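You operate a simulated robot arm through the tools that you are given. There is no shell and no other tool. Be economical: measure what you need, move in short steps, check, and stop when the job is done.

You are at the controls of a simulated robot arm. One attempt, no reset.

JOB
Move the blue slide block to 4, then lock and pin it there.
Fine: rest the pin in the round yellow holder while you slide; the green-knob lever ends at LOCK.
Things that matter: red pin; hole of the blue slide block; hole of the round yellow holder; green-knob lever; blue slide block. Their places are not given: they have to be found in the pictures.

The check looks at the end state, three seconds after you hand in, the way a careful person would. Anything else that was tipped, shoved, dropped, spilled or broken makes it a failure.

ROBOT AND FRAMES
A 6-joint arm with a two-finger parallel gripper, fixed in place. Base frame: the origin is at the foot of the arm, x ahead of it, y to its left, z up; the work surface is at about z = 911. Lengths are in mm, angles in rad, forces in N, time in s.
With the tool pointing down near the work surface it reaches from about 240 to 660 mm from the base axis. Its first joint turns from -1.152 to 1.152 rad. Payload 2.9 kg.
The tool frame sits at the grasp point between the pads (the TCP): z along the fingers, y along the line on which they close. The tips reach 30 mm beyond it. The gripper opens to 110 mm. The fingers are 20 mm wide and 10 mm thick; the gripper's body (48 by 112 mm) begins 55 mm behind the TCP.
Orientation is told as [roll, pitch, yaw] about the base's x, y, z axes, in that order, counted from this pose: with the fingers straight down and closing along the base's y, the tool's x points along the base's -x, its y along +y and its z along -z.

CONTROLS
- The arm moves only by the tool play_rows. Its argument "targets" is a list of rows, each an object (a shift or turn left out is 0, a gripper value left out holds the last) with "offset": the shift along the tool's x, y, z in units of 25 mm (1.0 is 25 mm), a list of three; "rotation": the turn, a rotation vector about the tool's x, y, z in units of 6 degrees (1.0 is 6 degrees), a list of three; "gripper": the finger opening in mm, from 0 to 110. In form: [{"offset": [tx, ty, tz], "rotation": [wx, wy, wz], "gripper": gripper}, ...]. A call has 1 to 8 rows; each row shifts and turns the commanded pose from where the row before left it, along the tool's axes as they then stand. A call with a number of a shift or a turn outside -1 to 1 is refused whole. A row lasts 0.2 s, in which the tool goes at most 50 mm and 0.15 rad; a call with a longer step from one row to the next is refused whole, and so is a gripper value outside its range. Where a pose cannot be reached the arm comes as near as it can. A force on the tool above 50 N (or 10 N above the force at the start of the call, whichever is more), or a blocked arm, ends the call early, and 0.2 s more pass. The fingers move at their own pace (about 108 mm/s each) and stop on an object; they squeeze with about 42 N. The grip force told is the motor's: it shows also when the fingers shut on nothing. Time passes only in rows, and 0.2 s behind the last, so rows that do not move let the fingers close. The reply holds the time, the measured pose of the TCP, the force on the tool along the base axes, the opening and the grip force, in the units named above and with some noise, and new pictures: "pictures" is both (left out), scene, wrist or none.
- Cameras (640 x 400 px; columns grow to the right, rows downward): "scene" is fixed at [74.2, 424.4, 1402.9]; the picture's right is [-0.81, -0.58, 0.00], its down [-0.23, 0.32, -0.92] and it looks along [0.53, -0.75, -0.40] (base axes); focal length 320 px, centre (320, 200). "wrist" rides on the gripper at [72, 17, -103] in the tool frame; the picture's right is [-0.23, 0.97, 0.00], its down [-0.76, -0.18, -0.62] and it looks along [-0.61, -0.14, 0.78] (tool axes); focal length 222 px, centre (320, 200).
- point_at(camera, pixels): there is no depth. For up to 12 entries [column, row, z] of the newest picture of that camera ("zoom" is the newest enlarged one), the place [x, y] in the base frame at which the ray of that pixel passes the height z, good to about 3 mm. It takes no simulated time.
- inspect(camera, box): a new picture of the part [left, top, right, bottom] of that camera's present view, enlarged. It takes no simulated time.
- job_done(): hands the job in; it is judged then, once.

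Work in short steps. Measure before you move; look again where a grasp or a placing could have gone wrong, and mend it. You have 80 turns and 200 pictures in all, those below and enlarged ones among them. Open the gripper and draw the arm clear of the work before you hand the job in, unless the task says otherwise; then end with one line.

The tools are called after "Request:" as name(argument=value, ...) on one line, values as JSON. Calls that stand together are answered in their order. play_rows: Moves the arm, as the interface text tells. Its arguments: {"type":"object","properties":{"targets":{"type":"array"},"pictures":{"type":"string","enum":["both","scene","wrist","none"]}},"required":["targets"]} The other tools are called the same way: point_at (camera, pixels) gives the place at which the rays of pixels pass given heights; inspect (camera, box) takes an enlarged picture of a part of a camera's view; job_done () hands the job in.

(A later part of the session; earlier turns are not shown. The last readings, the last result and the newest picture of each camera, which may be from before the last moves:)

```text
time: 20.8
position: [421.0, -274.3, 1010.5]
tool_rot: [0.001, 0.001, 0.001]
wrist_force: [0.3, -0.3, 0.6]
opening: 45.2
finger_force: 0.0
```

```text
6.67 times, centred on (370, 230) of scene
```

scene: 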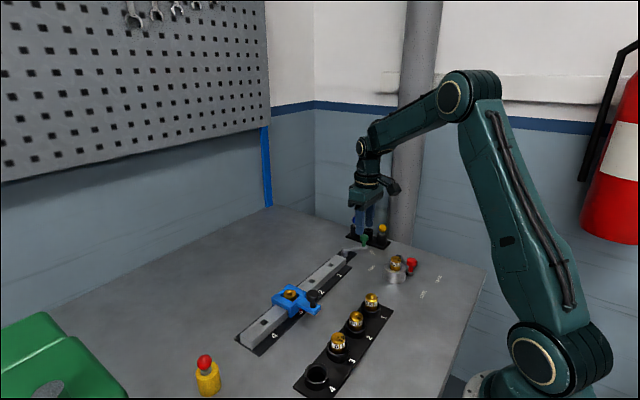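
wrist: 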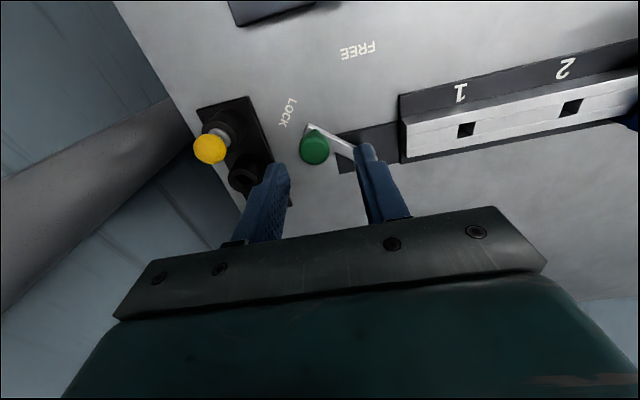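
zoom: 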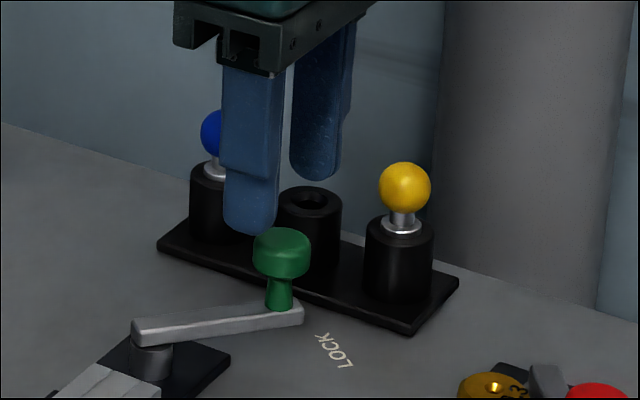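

The knob sits between the fingers. I descend ~32 mm (tips ~948) and close on it.

Request:
play_rows(targets=[{"offset": [0, -0.05, 0.7]}, {"offset": [0, 0, 0.57]}, {"gripper": 30}, {"gripper": 12}, {"gripper": 12}, {"gripper": 12}])

Request:
inspect(camera="wrist", box=[240, 90, 400, 210])

Request:
inspect(camera="scene", box=[330, 200, 410, 260])

```text
time: 22.2
position: [419.6, -274.1, 978.5]
tool_rot: [-0.002, 0.0, -0.004]
wrist_force: [-9.9, -15.8, 2.5]
opening: 22.8
finger_force: 44.6
```

scene: 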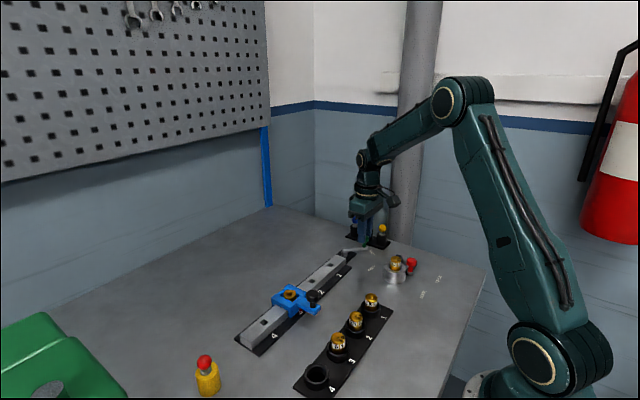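
wrist: 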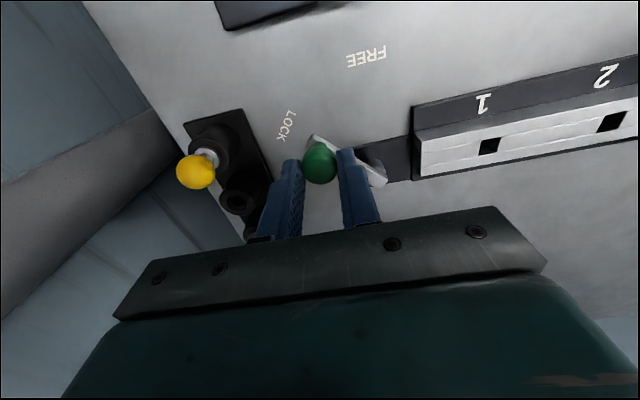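

```text
3.33 times, centred on (320, 150) of wrist
```

zoom: 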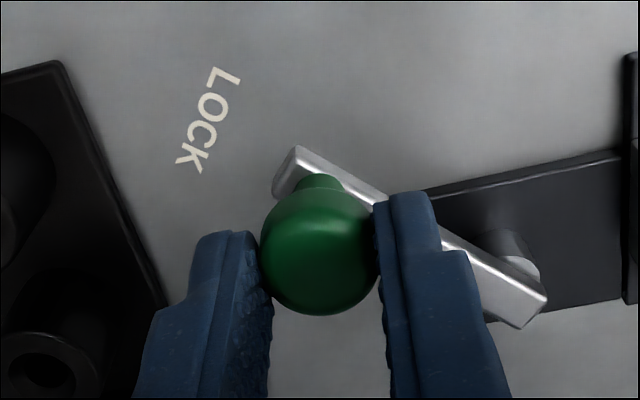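

```text
6.67 times, centred on (370, 230) of scene
```

zoom: 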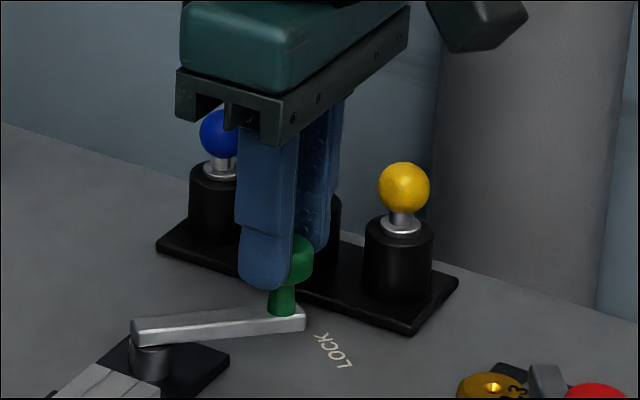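

Knob gripped (22.8 mm). I follow the arc's first steps toward FREE and watch the force.

Request:
play_rows(targets=[{"offset": [0.14, 0.1, 0]}, {"offset": [0.14, 0.11, 0]}, {"offset": [0.12, 0.13, 0]}, {"offset": [0.12, 0.14, 0]}, {}])

Request:
inspect(camera="wrist", box=[240, 90, 400, 210])

```text
time: 23.4
position: [407.3, -260.1, 979.2]
tool_rot: [0.001, -0.003, 0.002]
wrist_force: [-1.1, -7.1, 7.3]
opening: 23.0
finger_force: 45.0
```

scene: 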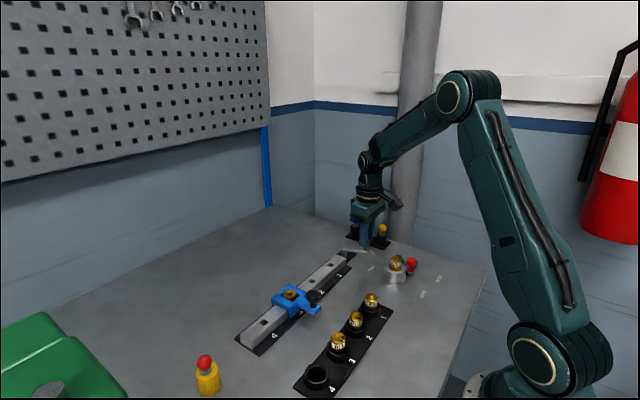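
wrist: 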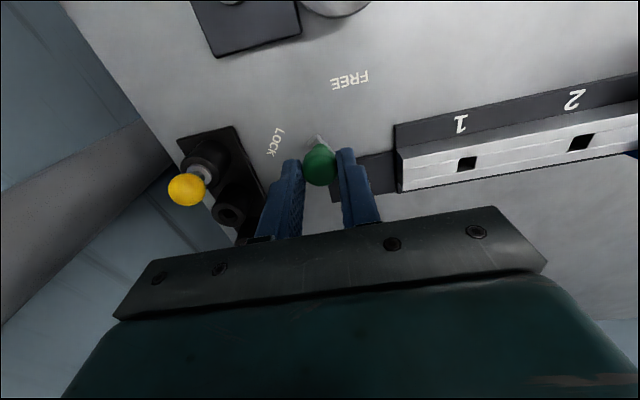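

```text
3.33 times, centred on (320, 150) of wrist
```

zoom: 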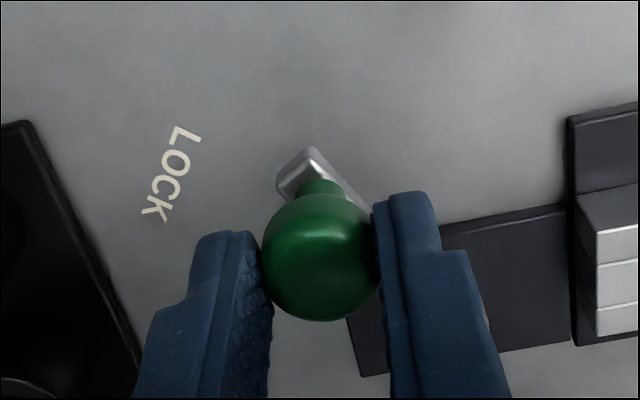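

The lever turns freely (forces small). Continuing along the arc.

Request:
play_rows(targets=[{"offset": [0.1, 0.15, 0]}, {"offset": [0.1, 0.15, 0]}, {"offset": [0.07, 0.16, 0]}, {"offset": [0.07, 0.17, 0]}, {"offset": [0.04, 0.17, 0]}, {}])

Request:
inspect(camera="wrist", box=[240, 70, 400, 210])

Request:
inspect(camera="scene", box=[330, 210, 410, 270])

```text
time: 24.8
position: [397.5, -241.1, 978.1]
tool_rot: [0.002, -0.001, 0.002]
wrist_force: [5.8, -5.5, 5.1]
opening: 22.6
finger_force: 45.0
```

scene: 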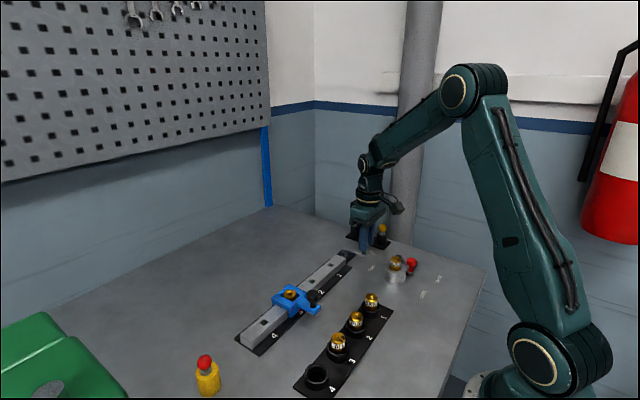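
wrist: 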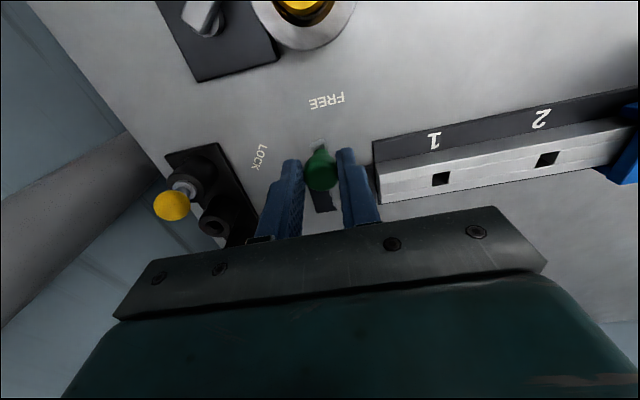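

```text
2.86 times, centred on (320, 140) of wrist
```

zoom: 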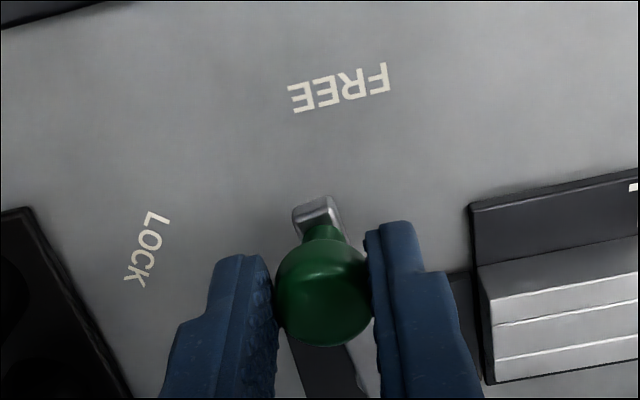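

```text
6.67 times, centred on (370, 240) of scene
```

zoom: 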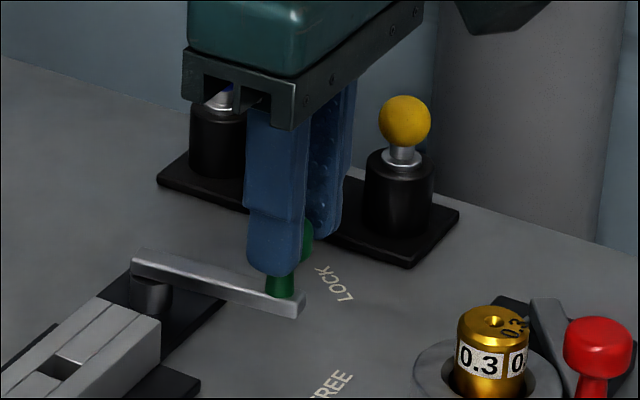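

Lever is nearing FREE (knob y=-241, label at y≈-228). Continuing in small steps to find the stop.

Request:
play_rows(targets=[{"offset": [0.03, 0.17, 0]}, {"offset": [0.01, 0.17, 0]}, {"offset": [0, 0.12, 0]}, {}])

Request:
inspect(camera="scene", box=[330, 210, 410, 270])

```text
time: 25.8
position: [395.0, -233.7, 979.3]
tool_rot: [-0.003, 0.0, -0.009]
wrist_force: [0.9, -33.9, -2.9]
opening: 22.6
finger_force: 45.3
```

scene: 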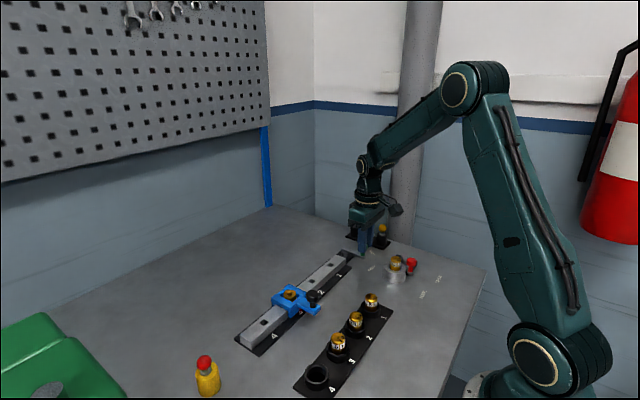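
wrist: 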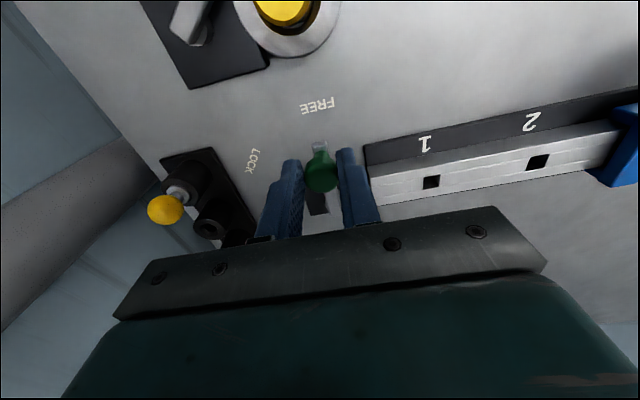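

```text
6.67 times, centred on (370, 240) of scene
```

zoom: 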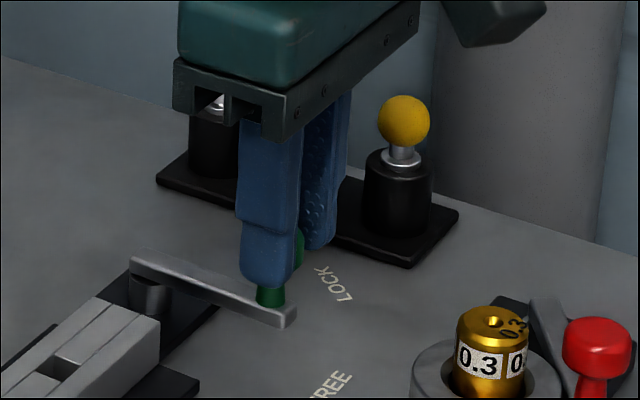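

34 N against +y: the lever is against its FREE stop (knob (395,-233.7)). I relax, open and rise.

Request:
play_rows(targets=[{"offset": [0, -0.12, 0]}, {"gripper": 45}, {"gripper": 45}, {"offset": [0, 0, -1]}, {"offset": [0, 0, -1]}, {"offset": [0, 0, -1]}, {"offset": [0, 0, -1]}, {}])

Request:
inspect(camera="wrist", box=[220, 40, 440, 180])

```text
time: 27.6
position: [396.2, -232.9, 1080.0]
tool_rot: [0.001, 0.0, 0.003]
wrist_force: [-0.1, 0.0, 0.0]
opening: 45.1
finger_force: 0.0
```

scene: 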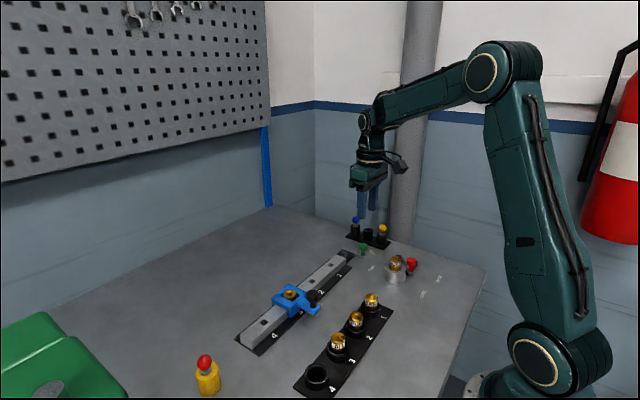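
wrist: 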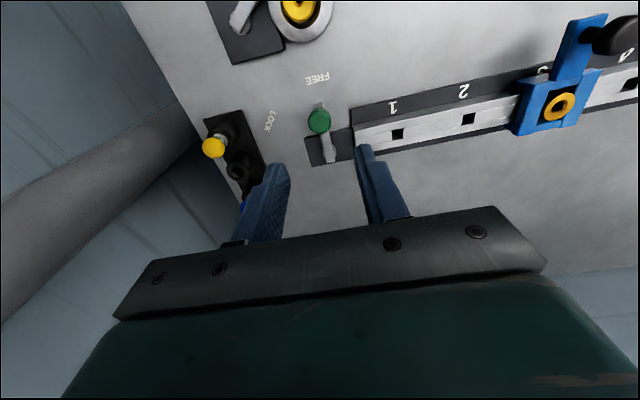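

```text
2.86 times, centred on (330, 110) of wrist
```

zoom: 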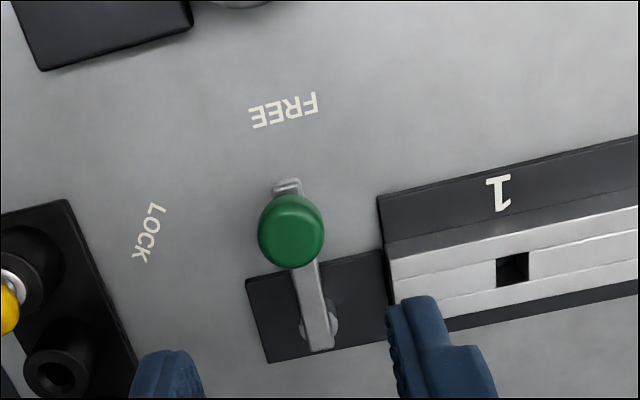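

The lever points to FREE. Next I move above the slide's black knob at about (388,10).

Request:
play_rows(targets=[{"offset": [0.1, 0.8, 0]}, {"offset": [0.1, 1, 0]}, {"offset": [0.1, 1, 0]}, {"offset": [0, 1, 0]}, {"offset": [0, 1, 0]}, {"offset": [0, 1, 0]}, {"offset": [0, 1, 0]}, {"offset": [0, 1, 0]}], pictures="none")

Request:
play_rows(targets=[{"offset": [0, 1, 0]}, {"offset": [0, 0.92, 0.8]}, {"offset": [0, 0, 0.6]}, {}, {}])

Request:
inspect(camera="wrist", box=[240, 70, 400, 210])

Request:
inspect(camera="scene", box=[260, 250, 350, 320])

```text
time: 29.4
position: [390.1, -39.9, 1079.2]
tool_rot: [0.0, -0.001, 0.0]
wrist_force: [-1.1, -0.4, 0.3]
opening: 45.1
finger_force: 0.1
```

```text
time: 30.6
position: [390.3, 10.1, 1044.9]
tool_rot: [0.002, 0.001, 0.003]
wrist_force: [0.1, 0.3, 0.1]
opening: 45.2
finger_force: 0.0
```

scene: 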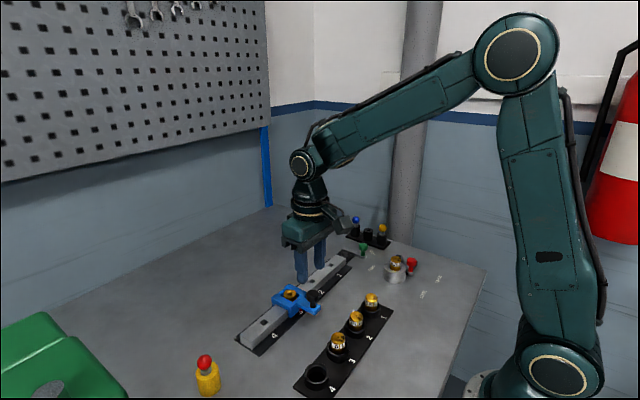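
wrist: 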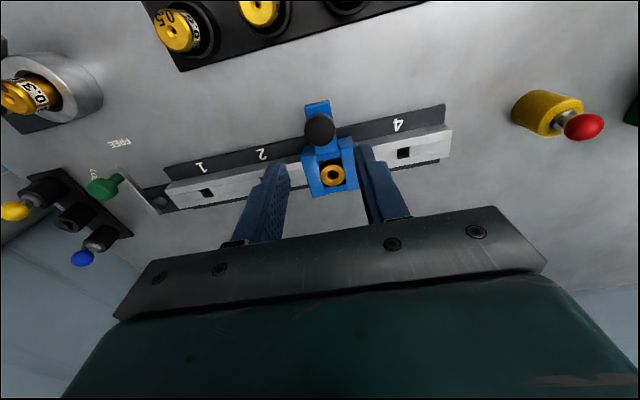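

```text
2.86 times, centred on (320, 140) of wrist
```

zoom: 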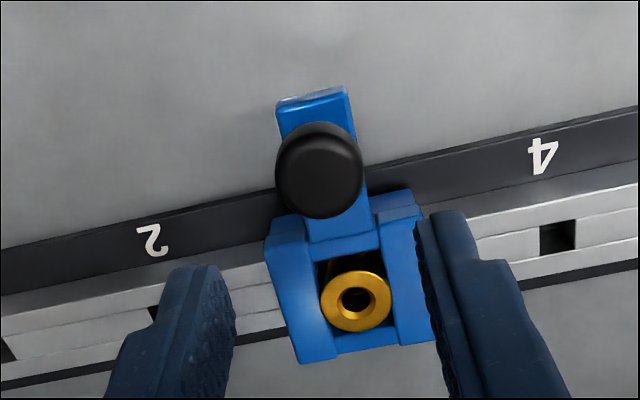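

```text
5.71 times, centred on (305, 285) of scene
```

zoom: 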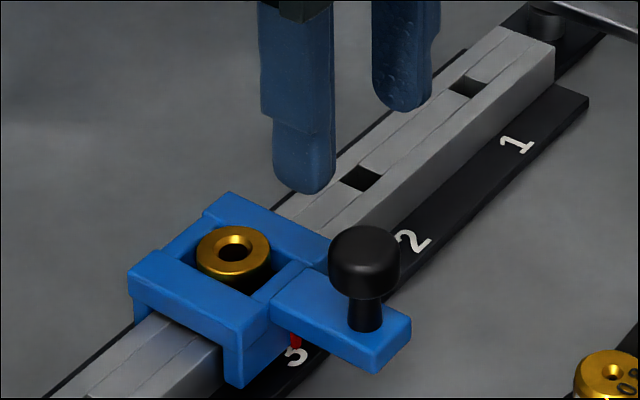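

Measuring the black knob's top centre at wrist (319.7,129) and scene (317.5,280.5).

Request:
point_at(camera="wrist", pixels=[[319.7, 129, 965], [319.7, 129, 970], [319.7, 129, 975], [319.7, 129, 980]])

Request:
point_at(camera="scene", pixels=[[312.8, 292.5, 965], [312.8, 292.5, 970], [312.8, 292.5, 975], [312.8, 292.5, 980]])

```text
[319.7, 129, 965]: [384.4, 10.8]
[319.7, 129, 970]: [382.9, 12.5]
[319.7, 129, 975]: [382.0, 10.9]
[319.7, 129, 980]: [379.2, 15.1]
```

```text
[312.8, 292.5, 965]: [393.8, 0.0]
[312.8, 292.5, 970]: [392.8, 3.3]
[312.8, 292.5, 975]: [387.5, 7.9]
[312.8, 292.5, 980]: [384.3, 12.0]
```

Knob ~(385,11), top ~975. I descend to TCP ~983 (tips 953, arm top 941) and grip it.

Request:
play_rows(targets=[{"offset": [0.2, 0.04, 0.8]}, {"offset": [0, 0, 0.8]}, {"offset": [0, 0, 0.85]}, {"gripper": 30}, {"gripper": 12}, {"gripper": 12}, {"gripper": 12}])

Request:
inspect(camera="wrist", box=[240, 90, 400, 210])

Request:
inspect(camera="scene", box=[260, 250, 350, 320])

```text
time: 32.2
position: [385.2, 12.1, 982.4]
tool_rot: [0.0, 0.002, -0.002]
wrist_force: [1.4, -1.8, -7.3]
opening: 25.5
finger_force: 45.2
```

scene: 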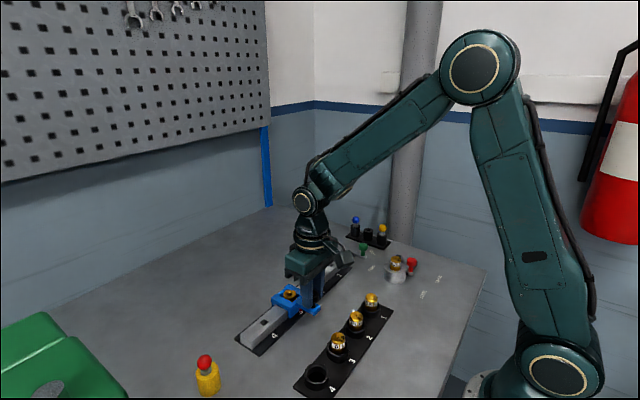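
wrist: 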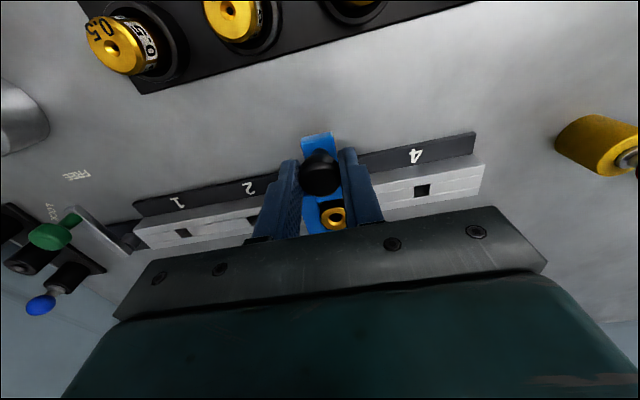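

```text
3.33 times, centred on (320, 150) of wrist
```

zoom: 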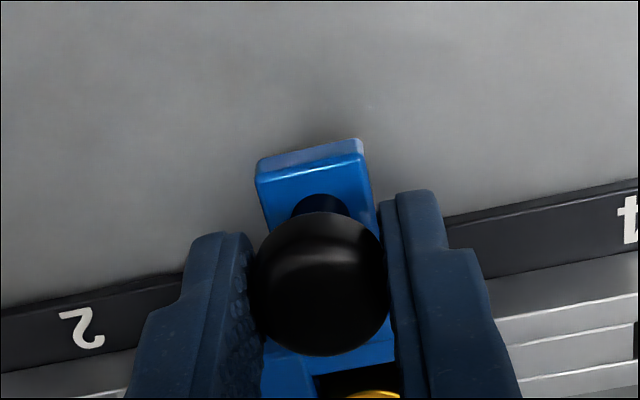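

```text
5.71 times, centred on (305, 285) of scene
```

zoom: 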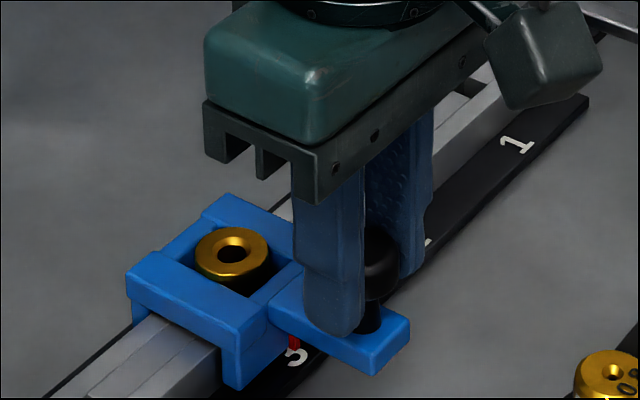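

Knob gripped. I slide along +y gently, 15 mm at first to check it moves freely.

Request:
play_rows(targets=[{"offset": [0, 0.2, 0]}, {"offset": [0, 0.2, 0]}, {"offset": [0, 0.2, 0]}, {}], pictures="scene")

```text
time: 33.2
position: [384.7, 26.0, 983.0]
tool_rot: [0.002, -0.001, 0.001]
wrist_force: [7.6, 0.2, -4.6]
opening: 25.4
finger_force: 45.1
```

scene: 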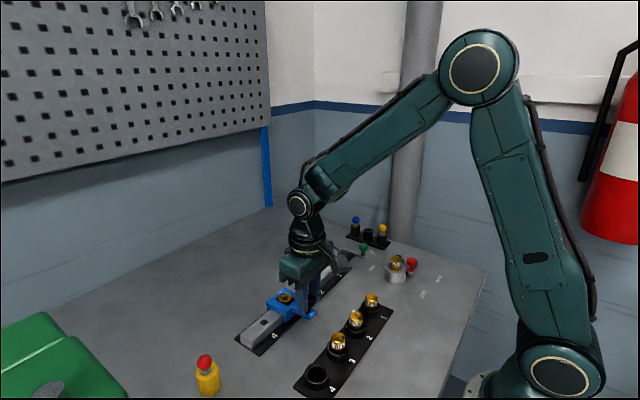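

It slides freely. I go on to about y=88 (76 mm travel).

Request:
play_rows(targets=[{"offset": [0, 0.5, 0]}, {"offset": [0, 0.5, 0]}, {"offset": [0, 0.5, 0]}, {"offset": [0, 0.5, 0]}, {"offset": [0, 0.4, 0]}, {}, {}])

Request:
inspect(camera="scene", box=[230, 280, 320, 350])

Request:
inspect(camera="wrist", box=[240, 110, 400, 230])

```text
time: 34.8
position: [384.5, 87.0, 983.7]
tool_rot: [0.0, -0.002, 0.0]
wrist_force: [18.4, 4.1, -34.1]
opening: 25.4
finger_force: 44.9
```

scene: 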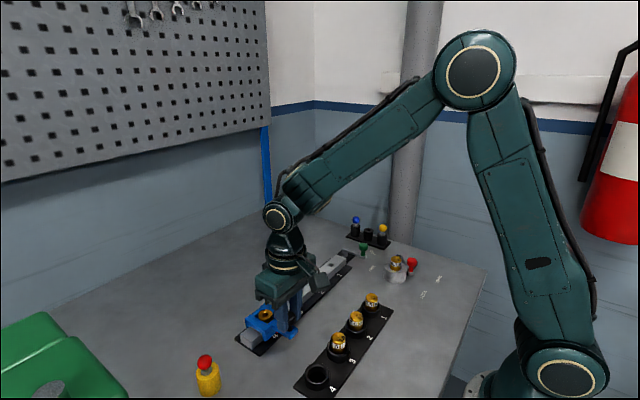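
wrist: 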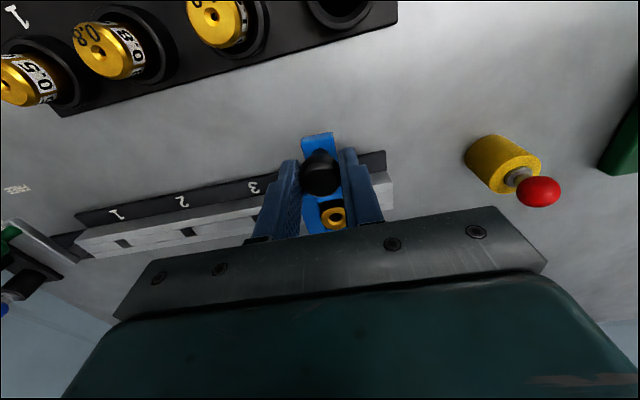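

```text
5.71 times, centred on (275, 315) of scene
```

zoom: 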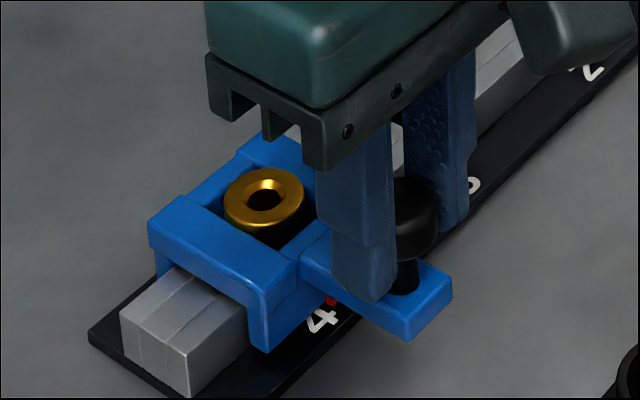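

```text
3.33 times, centred on (320, 170) of wrist
```

zoom: 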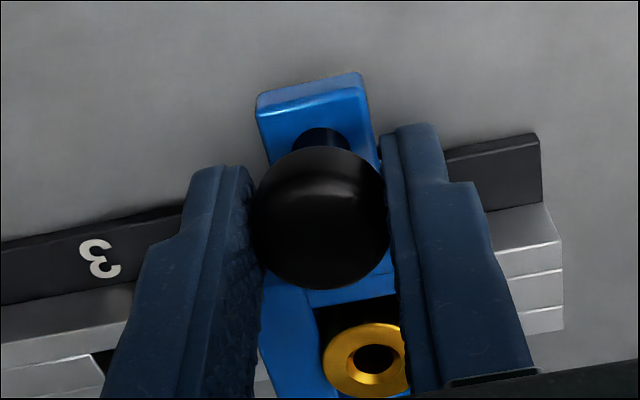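

The block is near 4; the pointer still looks slightly short of the "4". I nudge +3 mm, release and rise to compare the bushing with slots 1–3.

Request:
play_rows(targets=[{"offset": [0, 0.12, 0.03]}, {}, {"gripper": 45}, {"gripper": 45}, {"offset": [0, 0, -1]}, {"offset": [0, 0, -1]}, {"offset": [0, 0, -1]}, {"offset": [0, 0, -1]}], pictures="none")

Request:
play_rows(targets=[{"offset": [-0.5, -1, -1]}, {"offset": [-0.5, -1, -0.5]}, {"offset": [-0.5, -1, 0]}, {"offset": [-0.5, 0, 0]}, {"offset": [-0.4, 0, 0]}, {}])

Request:
inspect(camera="wrist", box=[200, 40, 440, 170])

Request:
inspect(camera="scene", box=[230, 280, 320, 350])

```text
time: 36.6
position: [384.0, 87.8, 1081.6]
tool_rot: [0.004, 0.001, 0.002]
wrist_force: [-0.5, -0.1, -0.3]
opening: 45.2
finger_force: 0.1
```

```text
time: 38.0
position: [444.3, 13.3, 1119.0]
tool_rot: [0.002, -0.001, 0.0]
wrist_force: [0.6, -0.6, 0.1]
opening: 45.0
finger_force: 0.0
```

scene: 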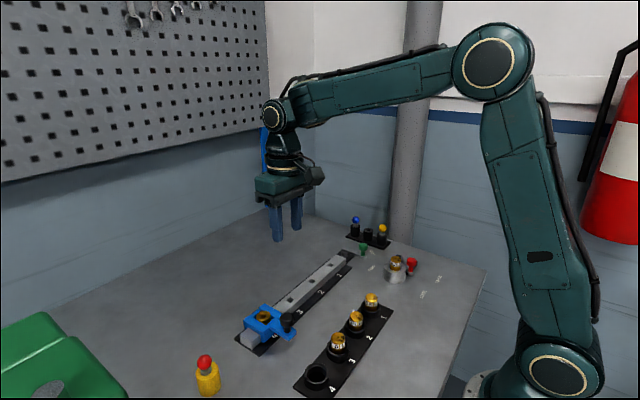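
wrist: 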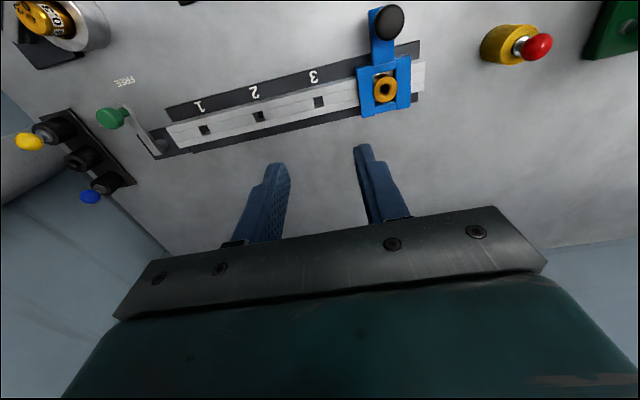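

```text
2.67 times, centred on (320, 105) of wrist
```

zoom: 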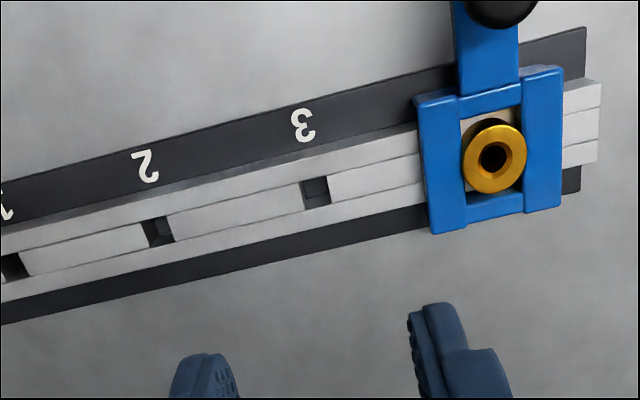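

```text
5.71 times, centred on (275, 315) of scene
```

zoom: 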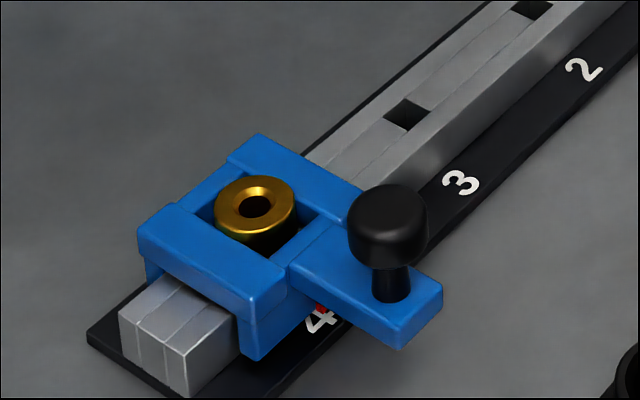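

Measuring slot 1–3 centres and the bushing hole in this wrist view.

Request:
point_at(camera="wrist", pixels=[[318.5, 101.6, 931], [259.3, 116.6, 931], [204.9, 129.8, 931], [385.6, 89.3, 940], [385.6, 89.3, 945], [385.6, 89.3, 950], [385.6, 89.3, 955]])

Request:
point_at(camera="scene", pixels=[[290, 299.7, 931], [312, 281.6, 931], [263.7, 316, 940], [263.7, 316, 945], [263.7, 316, 950], [263.7, 316, 955]])

```text
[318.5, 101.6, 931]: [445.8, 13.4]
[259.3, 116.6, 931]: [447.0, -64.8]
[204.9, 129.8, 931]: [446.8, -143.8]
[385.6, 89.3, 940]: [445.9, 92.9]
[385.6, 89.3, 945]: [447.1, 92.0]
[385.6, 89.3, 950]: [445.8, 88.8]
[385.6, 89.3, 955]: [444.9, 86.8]
```

```text
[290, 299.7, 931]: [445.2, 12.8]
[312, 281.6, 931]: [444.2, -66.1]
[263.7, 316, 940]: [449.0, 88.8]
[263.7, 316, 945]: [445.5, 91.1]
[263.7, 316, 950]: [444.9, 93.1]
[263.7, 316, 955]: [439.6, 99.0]
```

Slot pitch is ~78.5 mm, so slot 4 is at y≈91.7; the bushing reads ~91, and its hole shows dark slot below. Now I fetch the pin from the holder.

Request:
play_rows(targets=[{"offset": [0.1, 1, 0]}, {"offset": [0.1, 1, 0]}, {"offset": [0.1, 1, 0]}, {"offset": [0.1, 1, 0]}, {"offset": [0, 1, 0]}, {"offset": [0, 1, 0]}, {"offset": [0, 1, 0]}, {"offset": [0, 1, 0]}], pictures="none")

Request:
play_rows(targets=[{"offset": [0, 0.74, 0.6]}, {"offset": [0, 0, 0.9]}, {"offset": [0, 0, 0.9]}, {"offset": [0, 0, 0.9]}, {"offset": [0, 0, 0.9]}, {}, {}])

Request:
inspect(camera="wrist", box=[240, 90, 400, 210])

```text
time: 39.8
position: [433.0, 211.8, 1120.4]
tool_rot: [0.004, 0.001, 0.001]
wrist_force: [1.2, -0.1, 0.4]
opening: 44.8
finger_force: 0.1
```

```text
time: 41.4
position: [435.4, 232.3, 1014.8]
tool_rot: [0.002, 0.0, 0.0]
wrist_force: [0.0, 0.0, 0.3]
opening: 44.9
finger_force: 0.1
```

scene: 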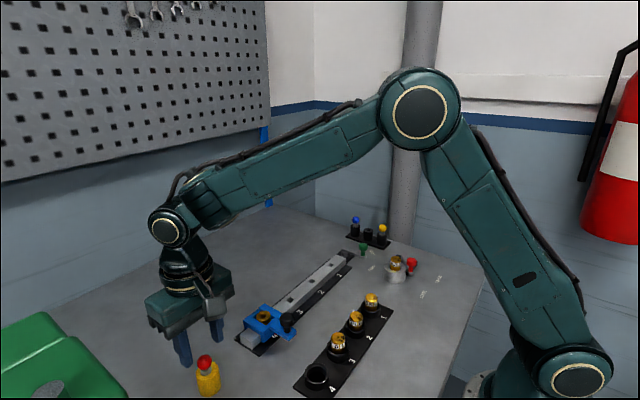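
wrist: 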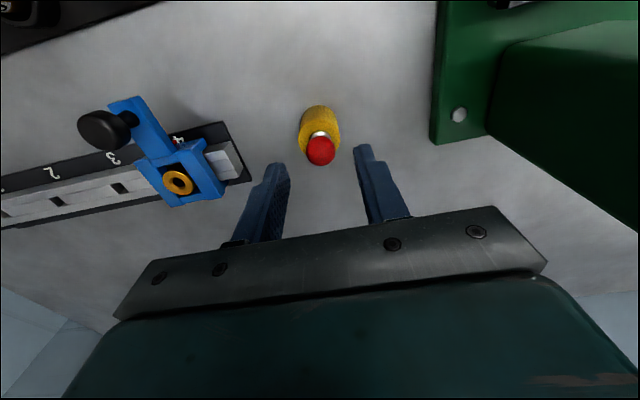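

```text
3.33 times, centred on (320, 150) of wrist
```

zoom: 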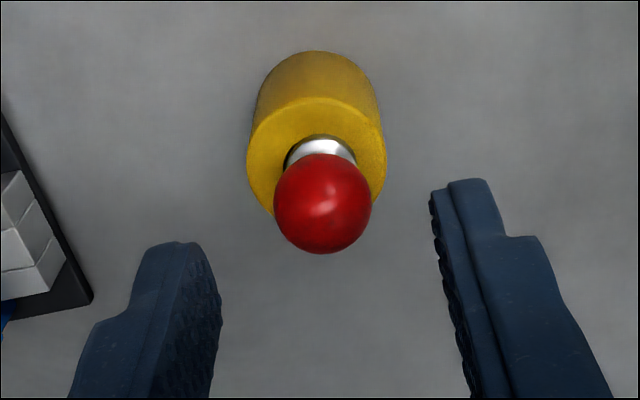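

The ball is centred between the fingers. I descend to TCP ~984, close, and lift.

Request:
play_rows(targets=[{"offset": [0, 0, 0.6]}, {"offset": [0, 0, 0.62]}, {"gripper": 30}, {"gripper": 10}, {"gripper": 10}, {"gripper": 10}], pictures="none")

Request:
play_rows(targets=[{"offset": [0, 0, -0.4], "gripper": 10}, {"offset": [0, 0, -0.6]}, {"offset": [0, 0, -0.8]}, {"offset": [0, 0, -0.8]}, {"offset": [0, 0, -0.8]}, {}])

Request:
inspect(camera="scene", box=[170, 310, 270, 400])

Request:
inspect(camera="wrist", box=[240, 90, 400, 210])

```text
time: 42.8
position: [434.9, 231.7, 985.3]
tool_rot: [0.001, 0.001, 0.003]
wrist_force: [0.8, 0.2, 1.3]
opening: 17.8
finger_force: 42.0
```

```text
time: 44.2
position: [433.7, 233.5, 1068.4]
tool_rot: [0.002, -0.001, 0.001]
wrist_force: [-1.2, -0.1, 0.2]
opening: 17.7
finger_force: 41.9
```

scene: 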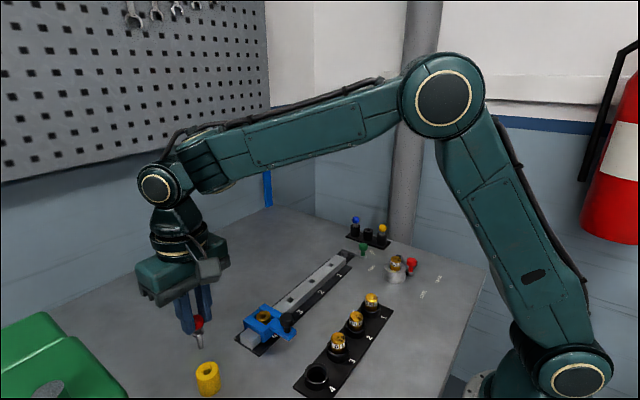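
wrist: 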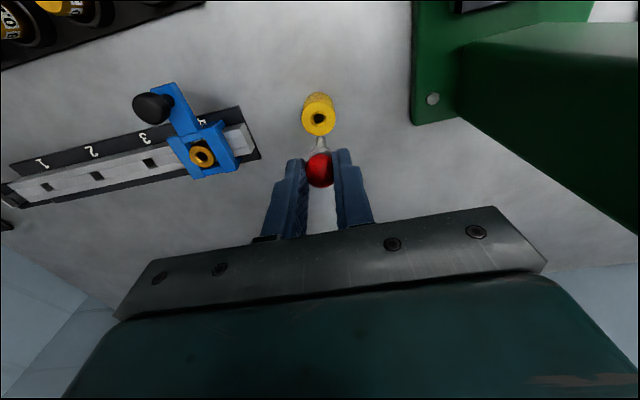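

```text
4.44 times, centred on (220, 355) of scene
```

zoom: 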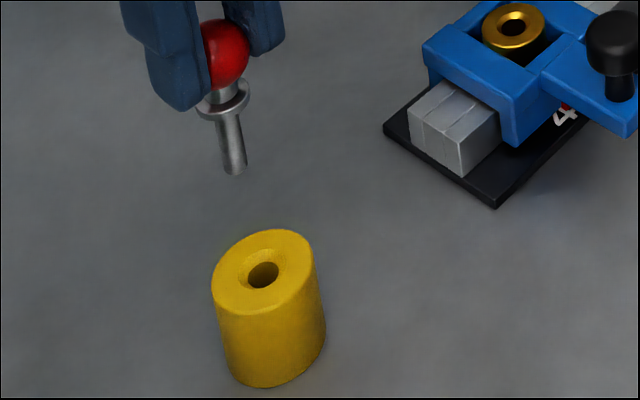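

```text
3.33 times, centred on (320, 150) of wrist
```

zoom: 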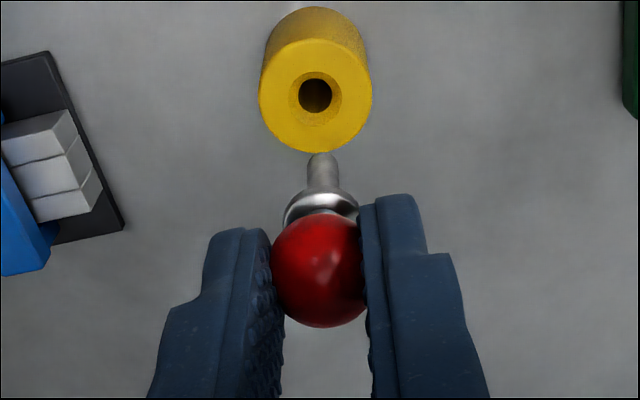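

Pin held and upright. I carry it above the bushing at (446,91) and lower to TCP ~1028.

Request:
play_rows(targets=[{"offset": [-0.1, -0.9, 0]}, {"offset": [-0.1, -1, 0]}, {"offset": [-0.1, -1, 0]}, {"offset": [-0.1, -1, 0]}, {"offset": [-0.05, -1, 0]}, {"offset": [0, -0.75, 0]}, {}, {}], pictures="none")

Request:
play_rows(targets=[{"offset": [0, 0, 0.8]}, {"offset": [0, 0, 0.7]}, {}, {}])

Request:
inspect(camera="scene", box=[235, 270, 305, 330])

Request:
inspect(camera="wrist", box=[270, 90, 370, 180])

```text
time: 46.0
position: [445.2, 90.0, 1069.0]
tool_rot: [0.002, -0.001, 0.001]
wrist_force: [-0.5, 0.5, 0.4]
opening: 17.7
finger_force: 42.3
```

```text
time: 47.0
position: [444.3, 90.3, 1032.3]
tool_rot: [0.001, 0.001, 0.002]
wrist_force: [0.7, 0.6, -0.4]
opening: 17.7
finger_force: 41.8
```

scene: 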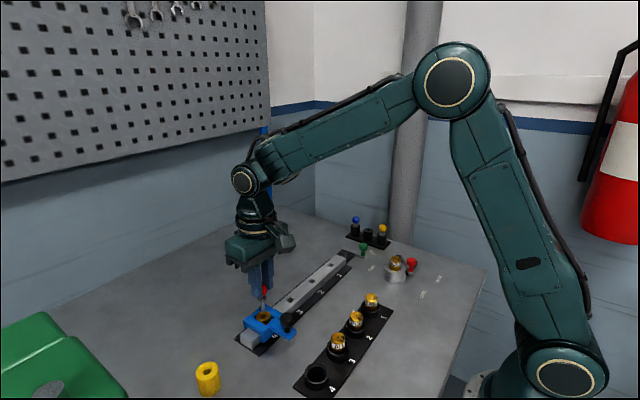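
wrist: 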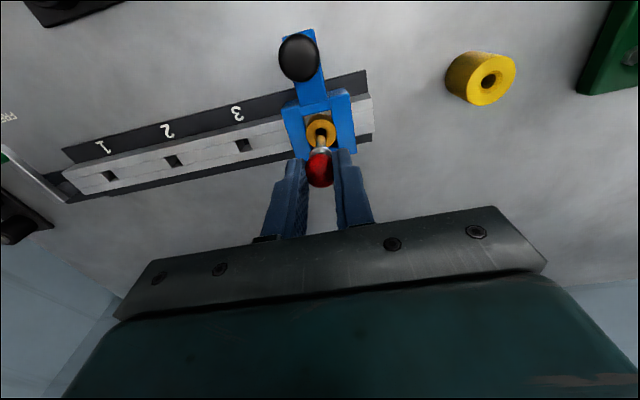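

```text
6.67 times, centred on (270, 300) of scene
```

zoom: 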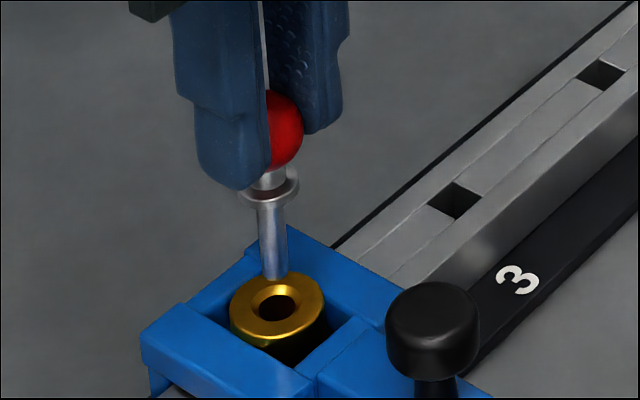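

```text
4.44 times, centred on (320, 135) of wrist
```

zoom: 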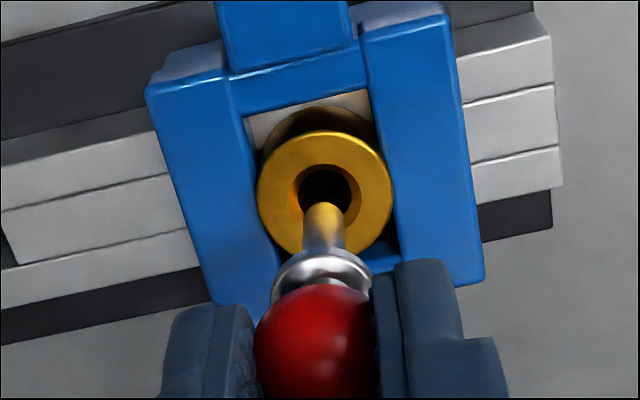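

Both views show the pin over the hole. I lower in small steps, watching force.

Request:
play_rows(targets=[{"offset": [0, 0.02, 0.4]}, {"offset": [0, 0, 0.4]}, {"offset": [0, 0, 0.2]}, {}], pictures="none")

Request:
inspect(camera="scene", box=[235, 270, 305, 330])

Request:
inspect(camera="wrist", box=[270, 90, 370, 180])

```text
time: 48.0
position: [444.3, 91.1, 1005.2]
tool_rot: [0.002, 0.0, 0.003]
wrist_force: [-0.2, 0.1, -0.6]
opening: 17.9
finger_force: 42.0
```

```text
6.67 times, centred on (270, 300) of scene
```

zoom: 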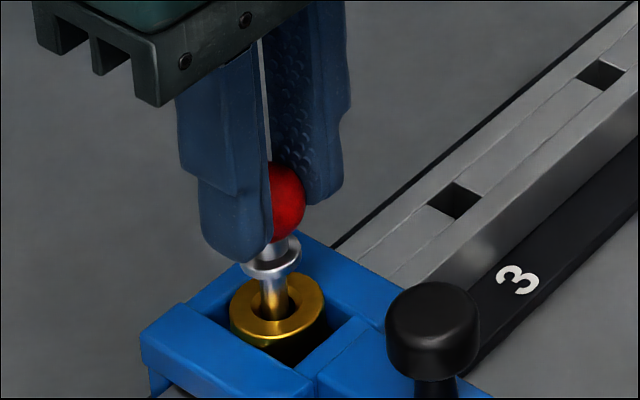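

```text
4.44 times, centred on (320, 135) of wrist
```

zoom: 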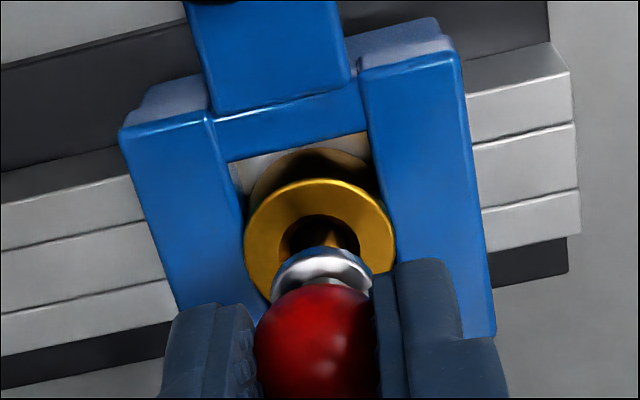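

The tip is in the hole with no side force. Continuing down toward the seat (TCP ~984) in small steps.

Request:
play_rows(targets=[{"offset": [0, 0, 0.2]}, {"offset": [0, 0, 0.2]}, {"offset": [0, 0, 0.2]}, {}], pictures="none")

Request:
inspect(camera="scene", box=[235, 270, 305, 330])

```text
time: 49.0
position: [445.2, 91.9, 991.5]
tool_rot: [0.002, 0.0, 0.001]
wrist_force: [-0.5, 0.5, 0.5]
opening: 17.5
finger_force: 42.1
```

```text
6.67 times, centred on (270, 300) of scene
```

zoom: 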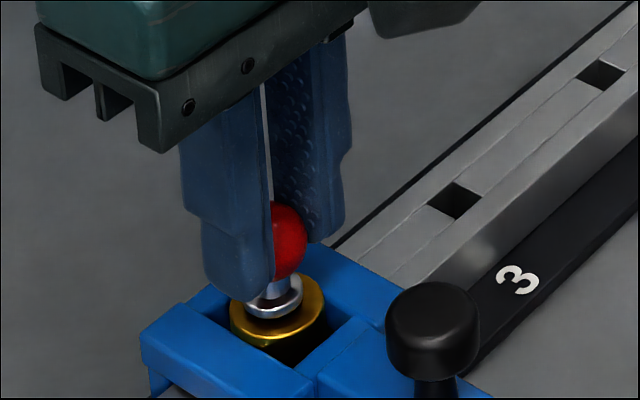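

Free so far at 991.5. Continuing to the seat.

Request:
play_rows(targets=[{"offset": [0, 0, 0.12]}, {"offset": [0, 0, 0.1]}, {"offset": [0, 0, 0.06]}, {}], pictures="none")

Request:
inspect(camera="scene", box=[235, 270, 305, 330])

```text
time: 50.0
position: [446.0, 90.7, 986.8]
tool_rot: [0.001, -0.004, 0.0]
wrist_force: [-6.4, -2.4, 29.8]
opening: 17.6
finger_force: 42.1
```

```text
6.67 times, centred on (270, 300) of scene
```

zoom: 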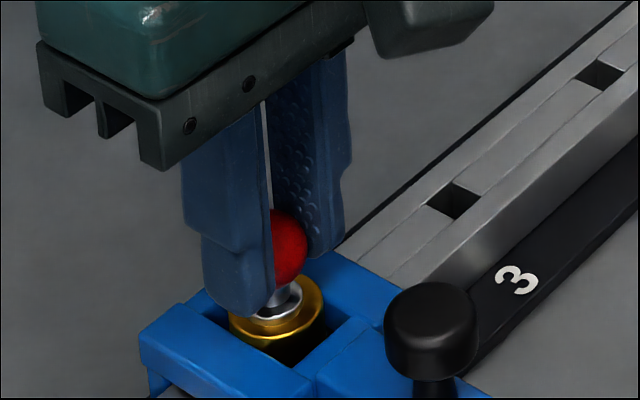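

30 N at z=986.8, which matches the expected seat (regrip sat 2 mm higher: 984.1+2.1). I relax, release, rise and compare with the original look.

Request:
play_rows(targets=[{"offset": [0, 0, -0.1], "gripper": 26}, {"gripper": 45}, {"gripper": 45}, {"offset": [0, 0, -1]}, {"offset": [0, 0, -1]}, {"offset": [0, 0, -1]}, {"offset": [0, 0, -1]}, {}])

Request:
inspect(camera="scene", box=[238, 290, 302, 330])

Request:
inspect(camera="wrist", box=[260, 40, 380, 140])

```text
time: 51.8
position: [444.5, 90.9, 1087.5]
tool_rot: [0.001, 0.001, 0.002]
wrist_force: [0.1, -0.3, 0.5]
opening: 44.8
finger_force: 0.1
```

scene: 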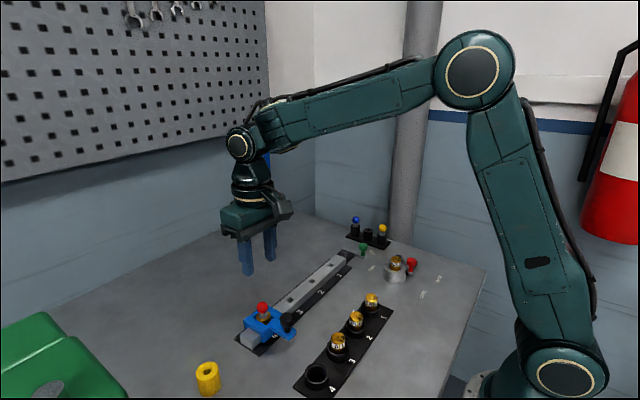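
wrist: 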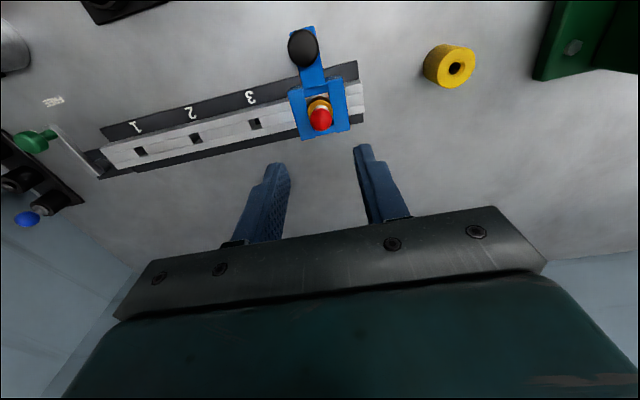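

```text
10.00 times, centred on (270, 310) of scene
```

zoom: 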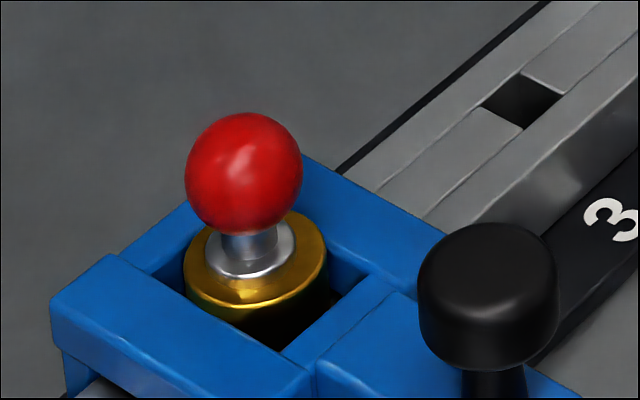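

```text
4.00 times, centred on (320, 90) of wrist
```

zoom: 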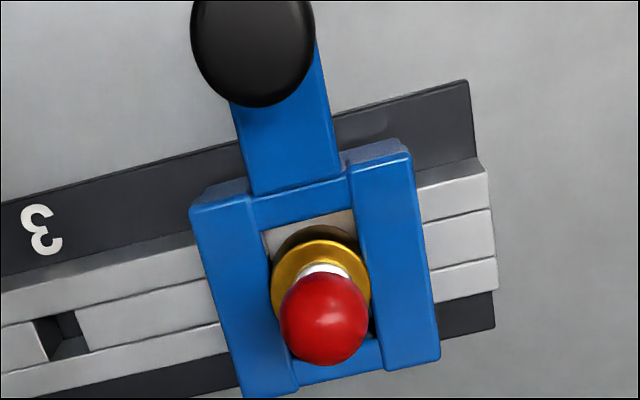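

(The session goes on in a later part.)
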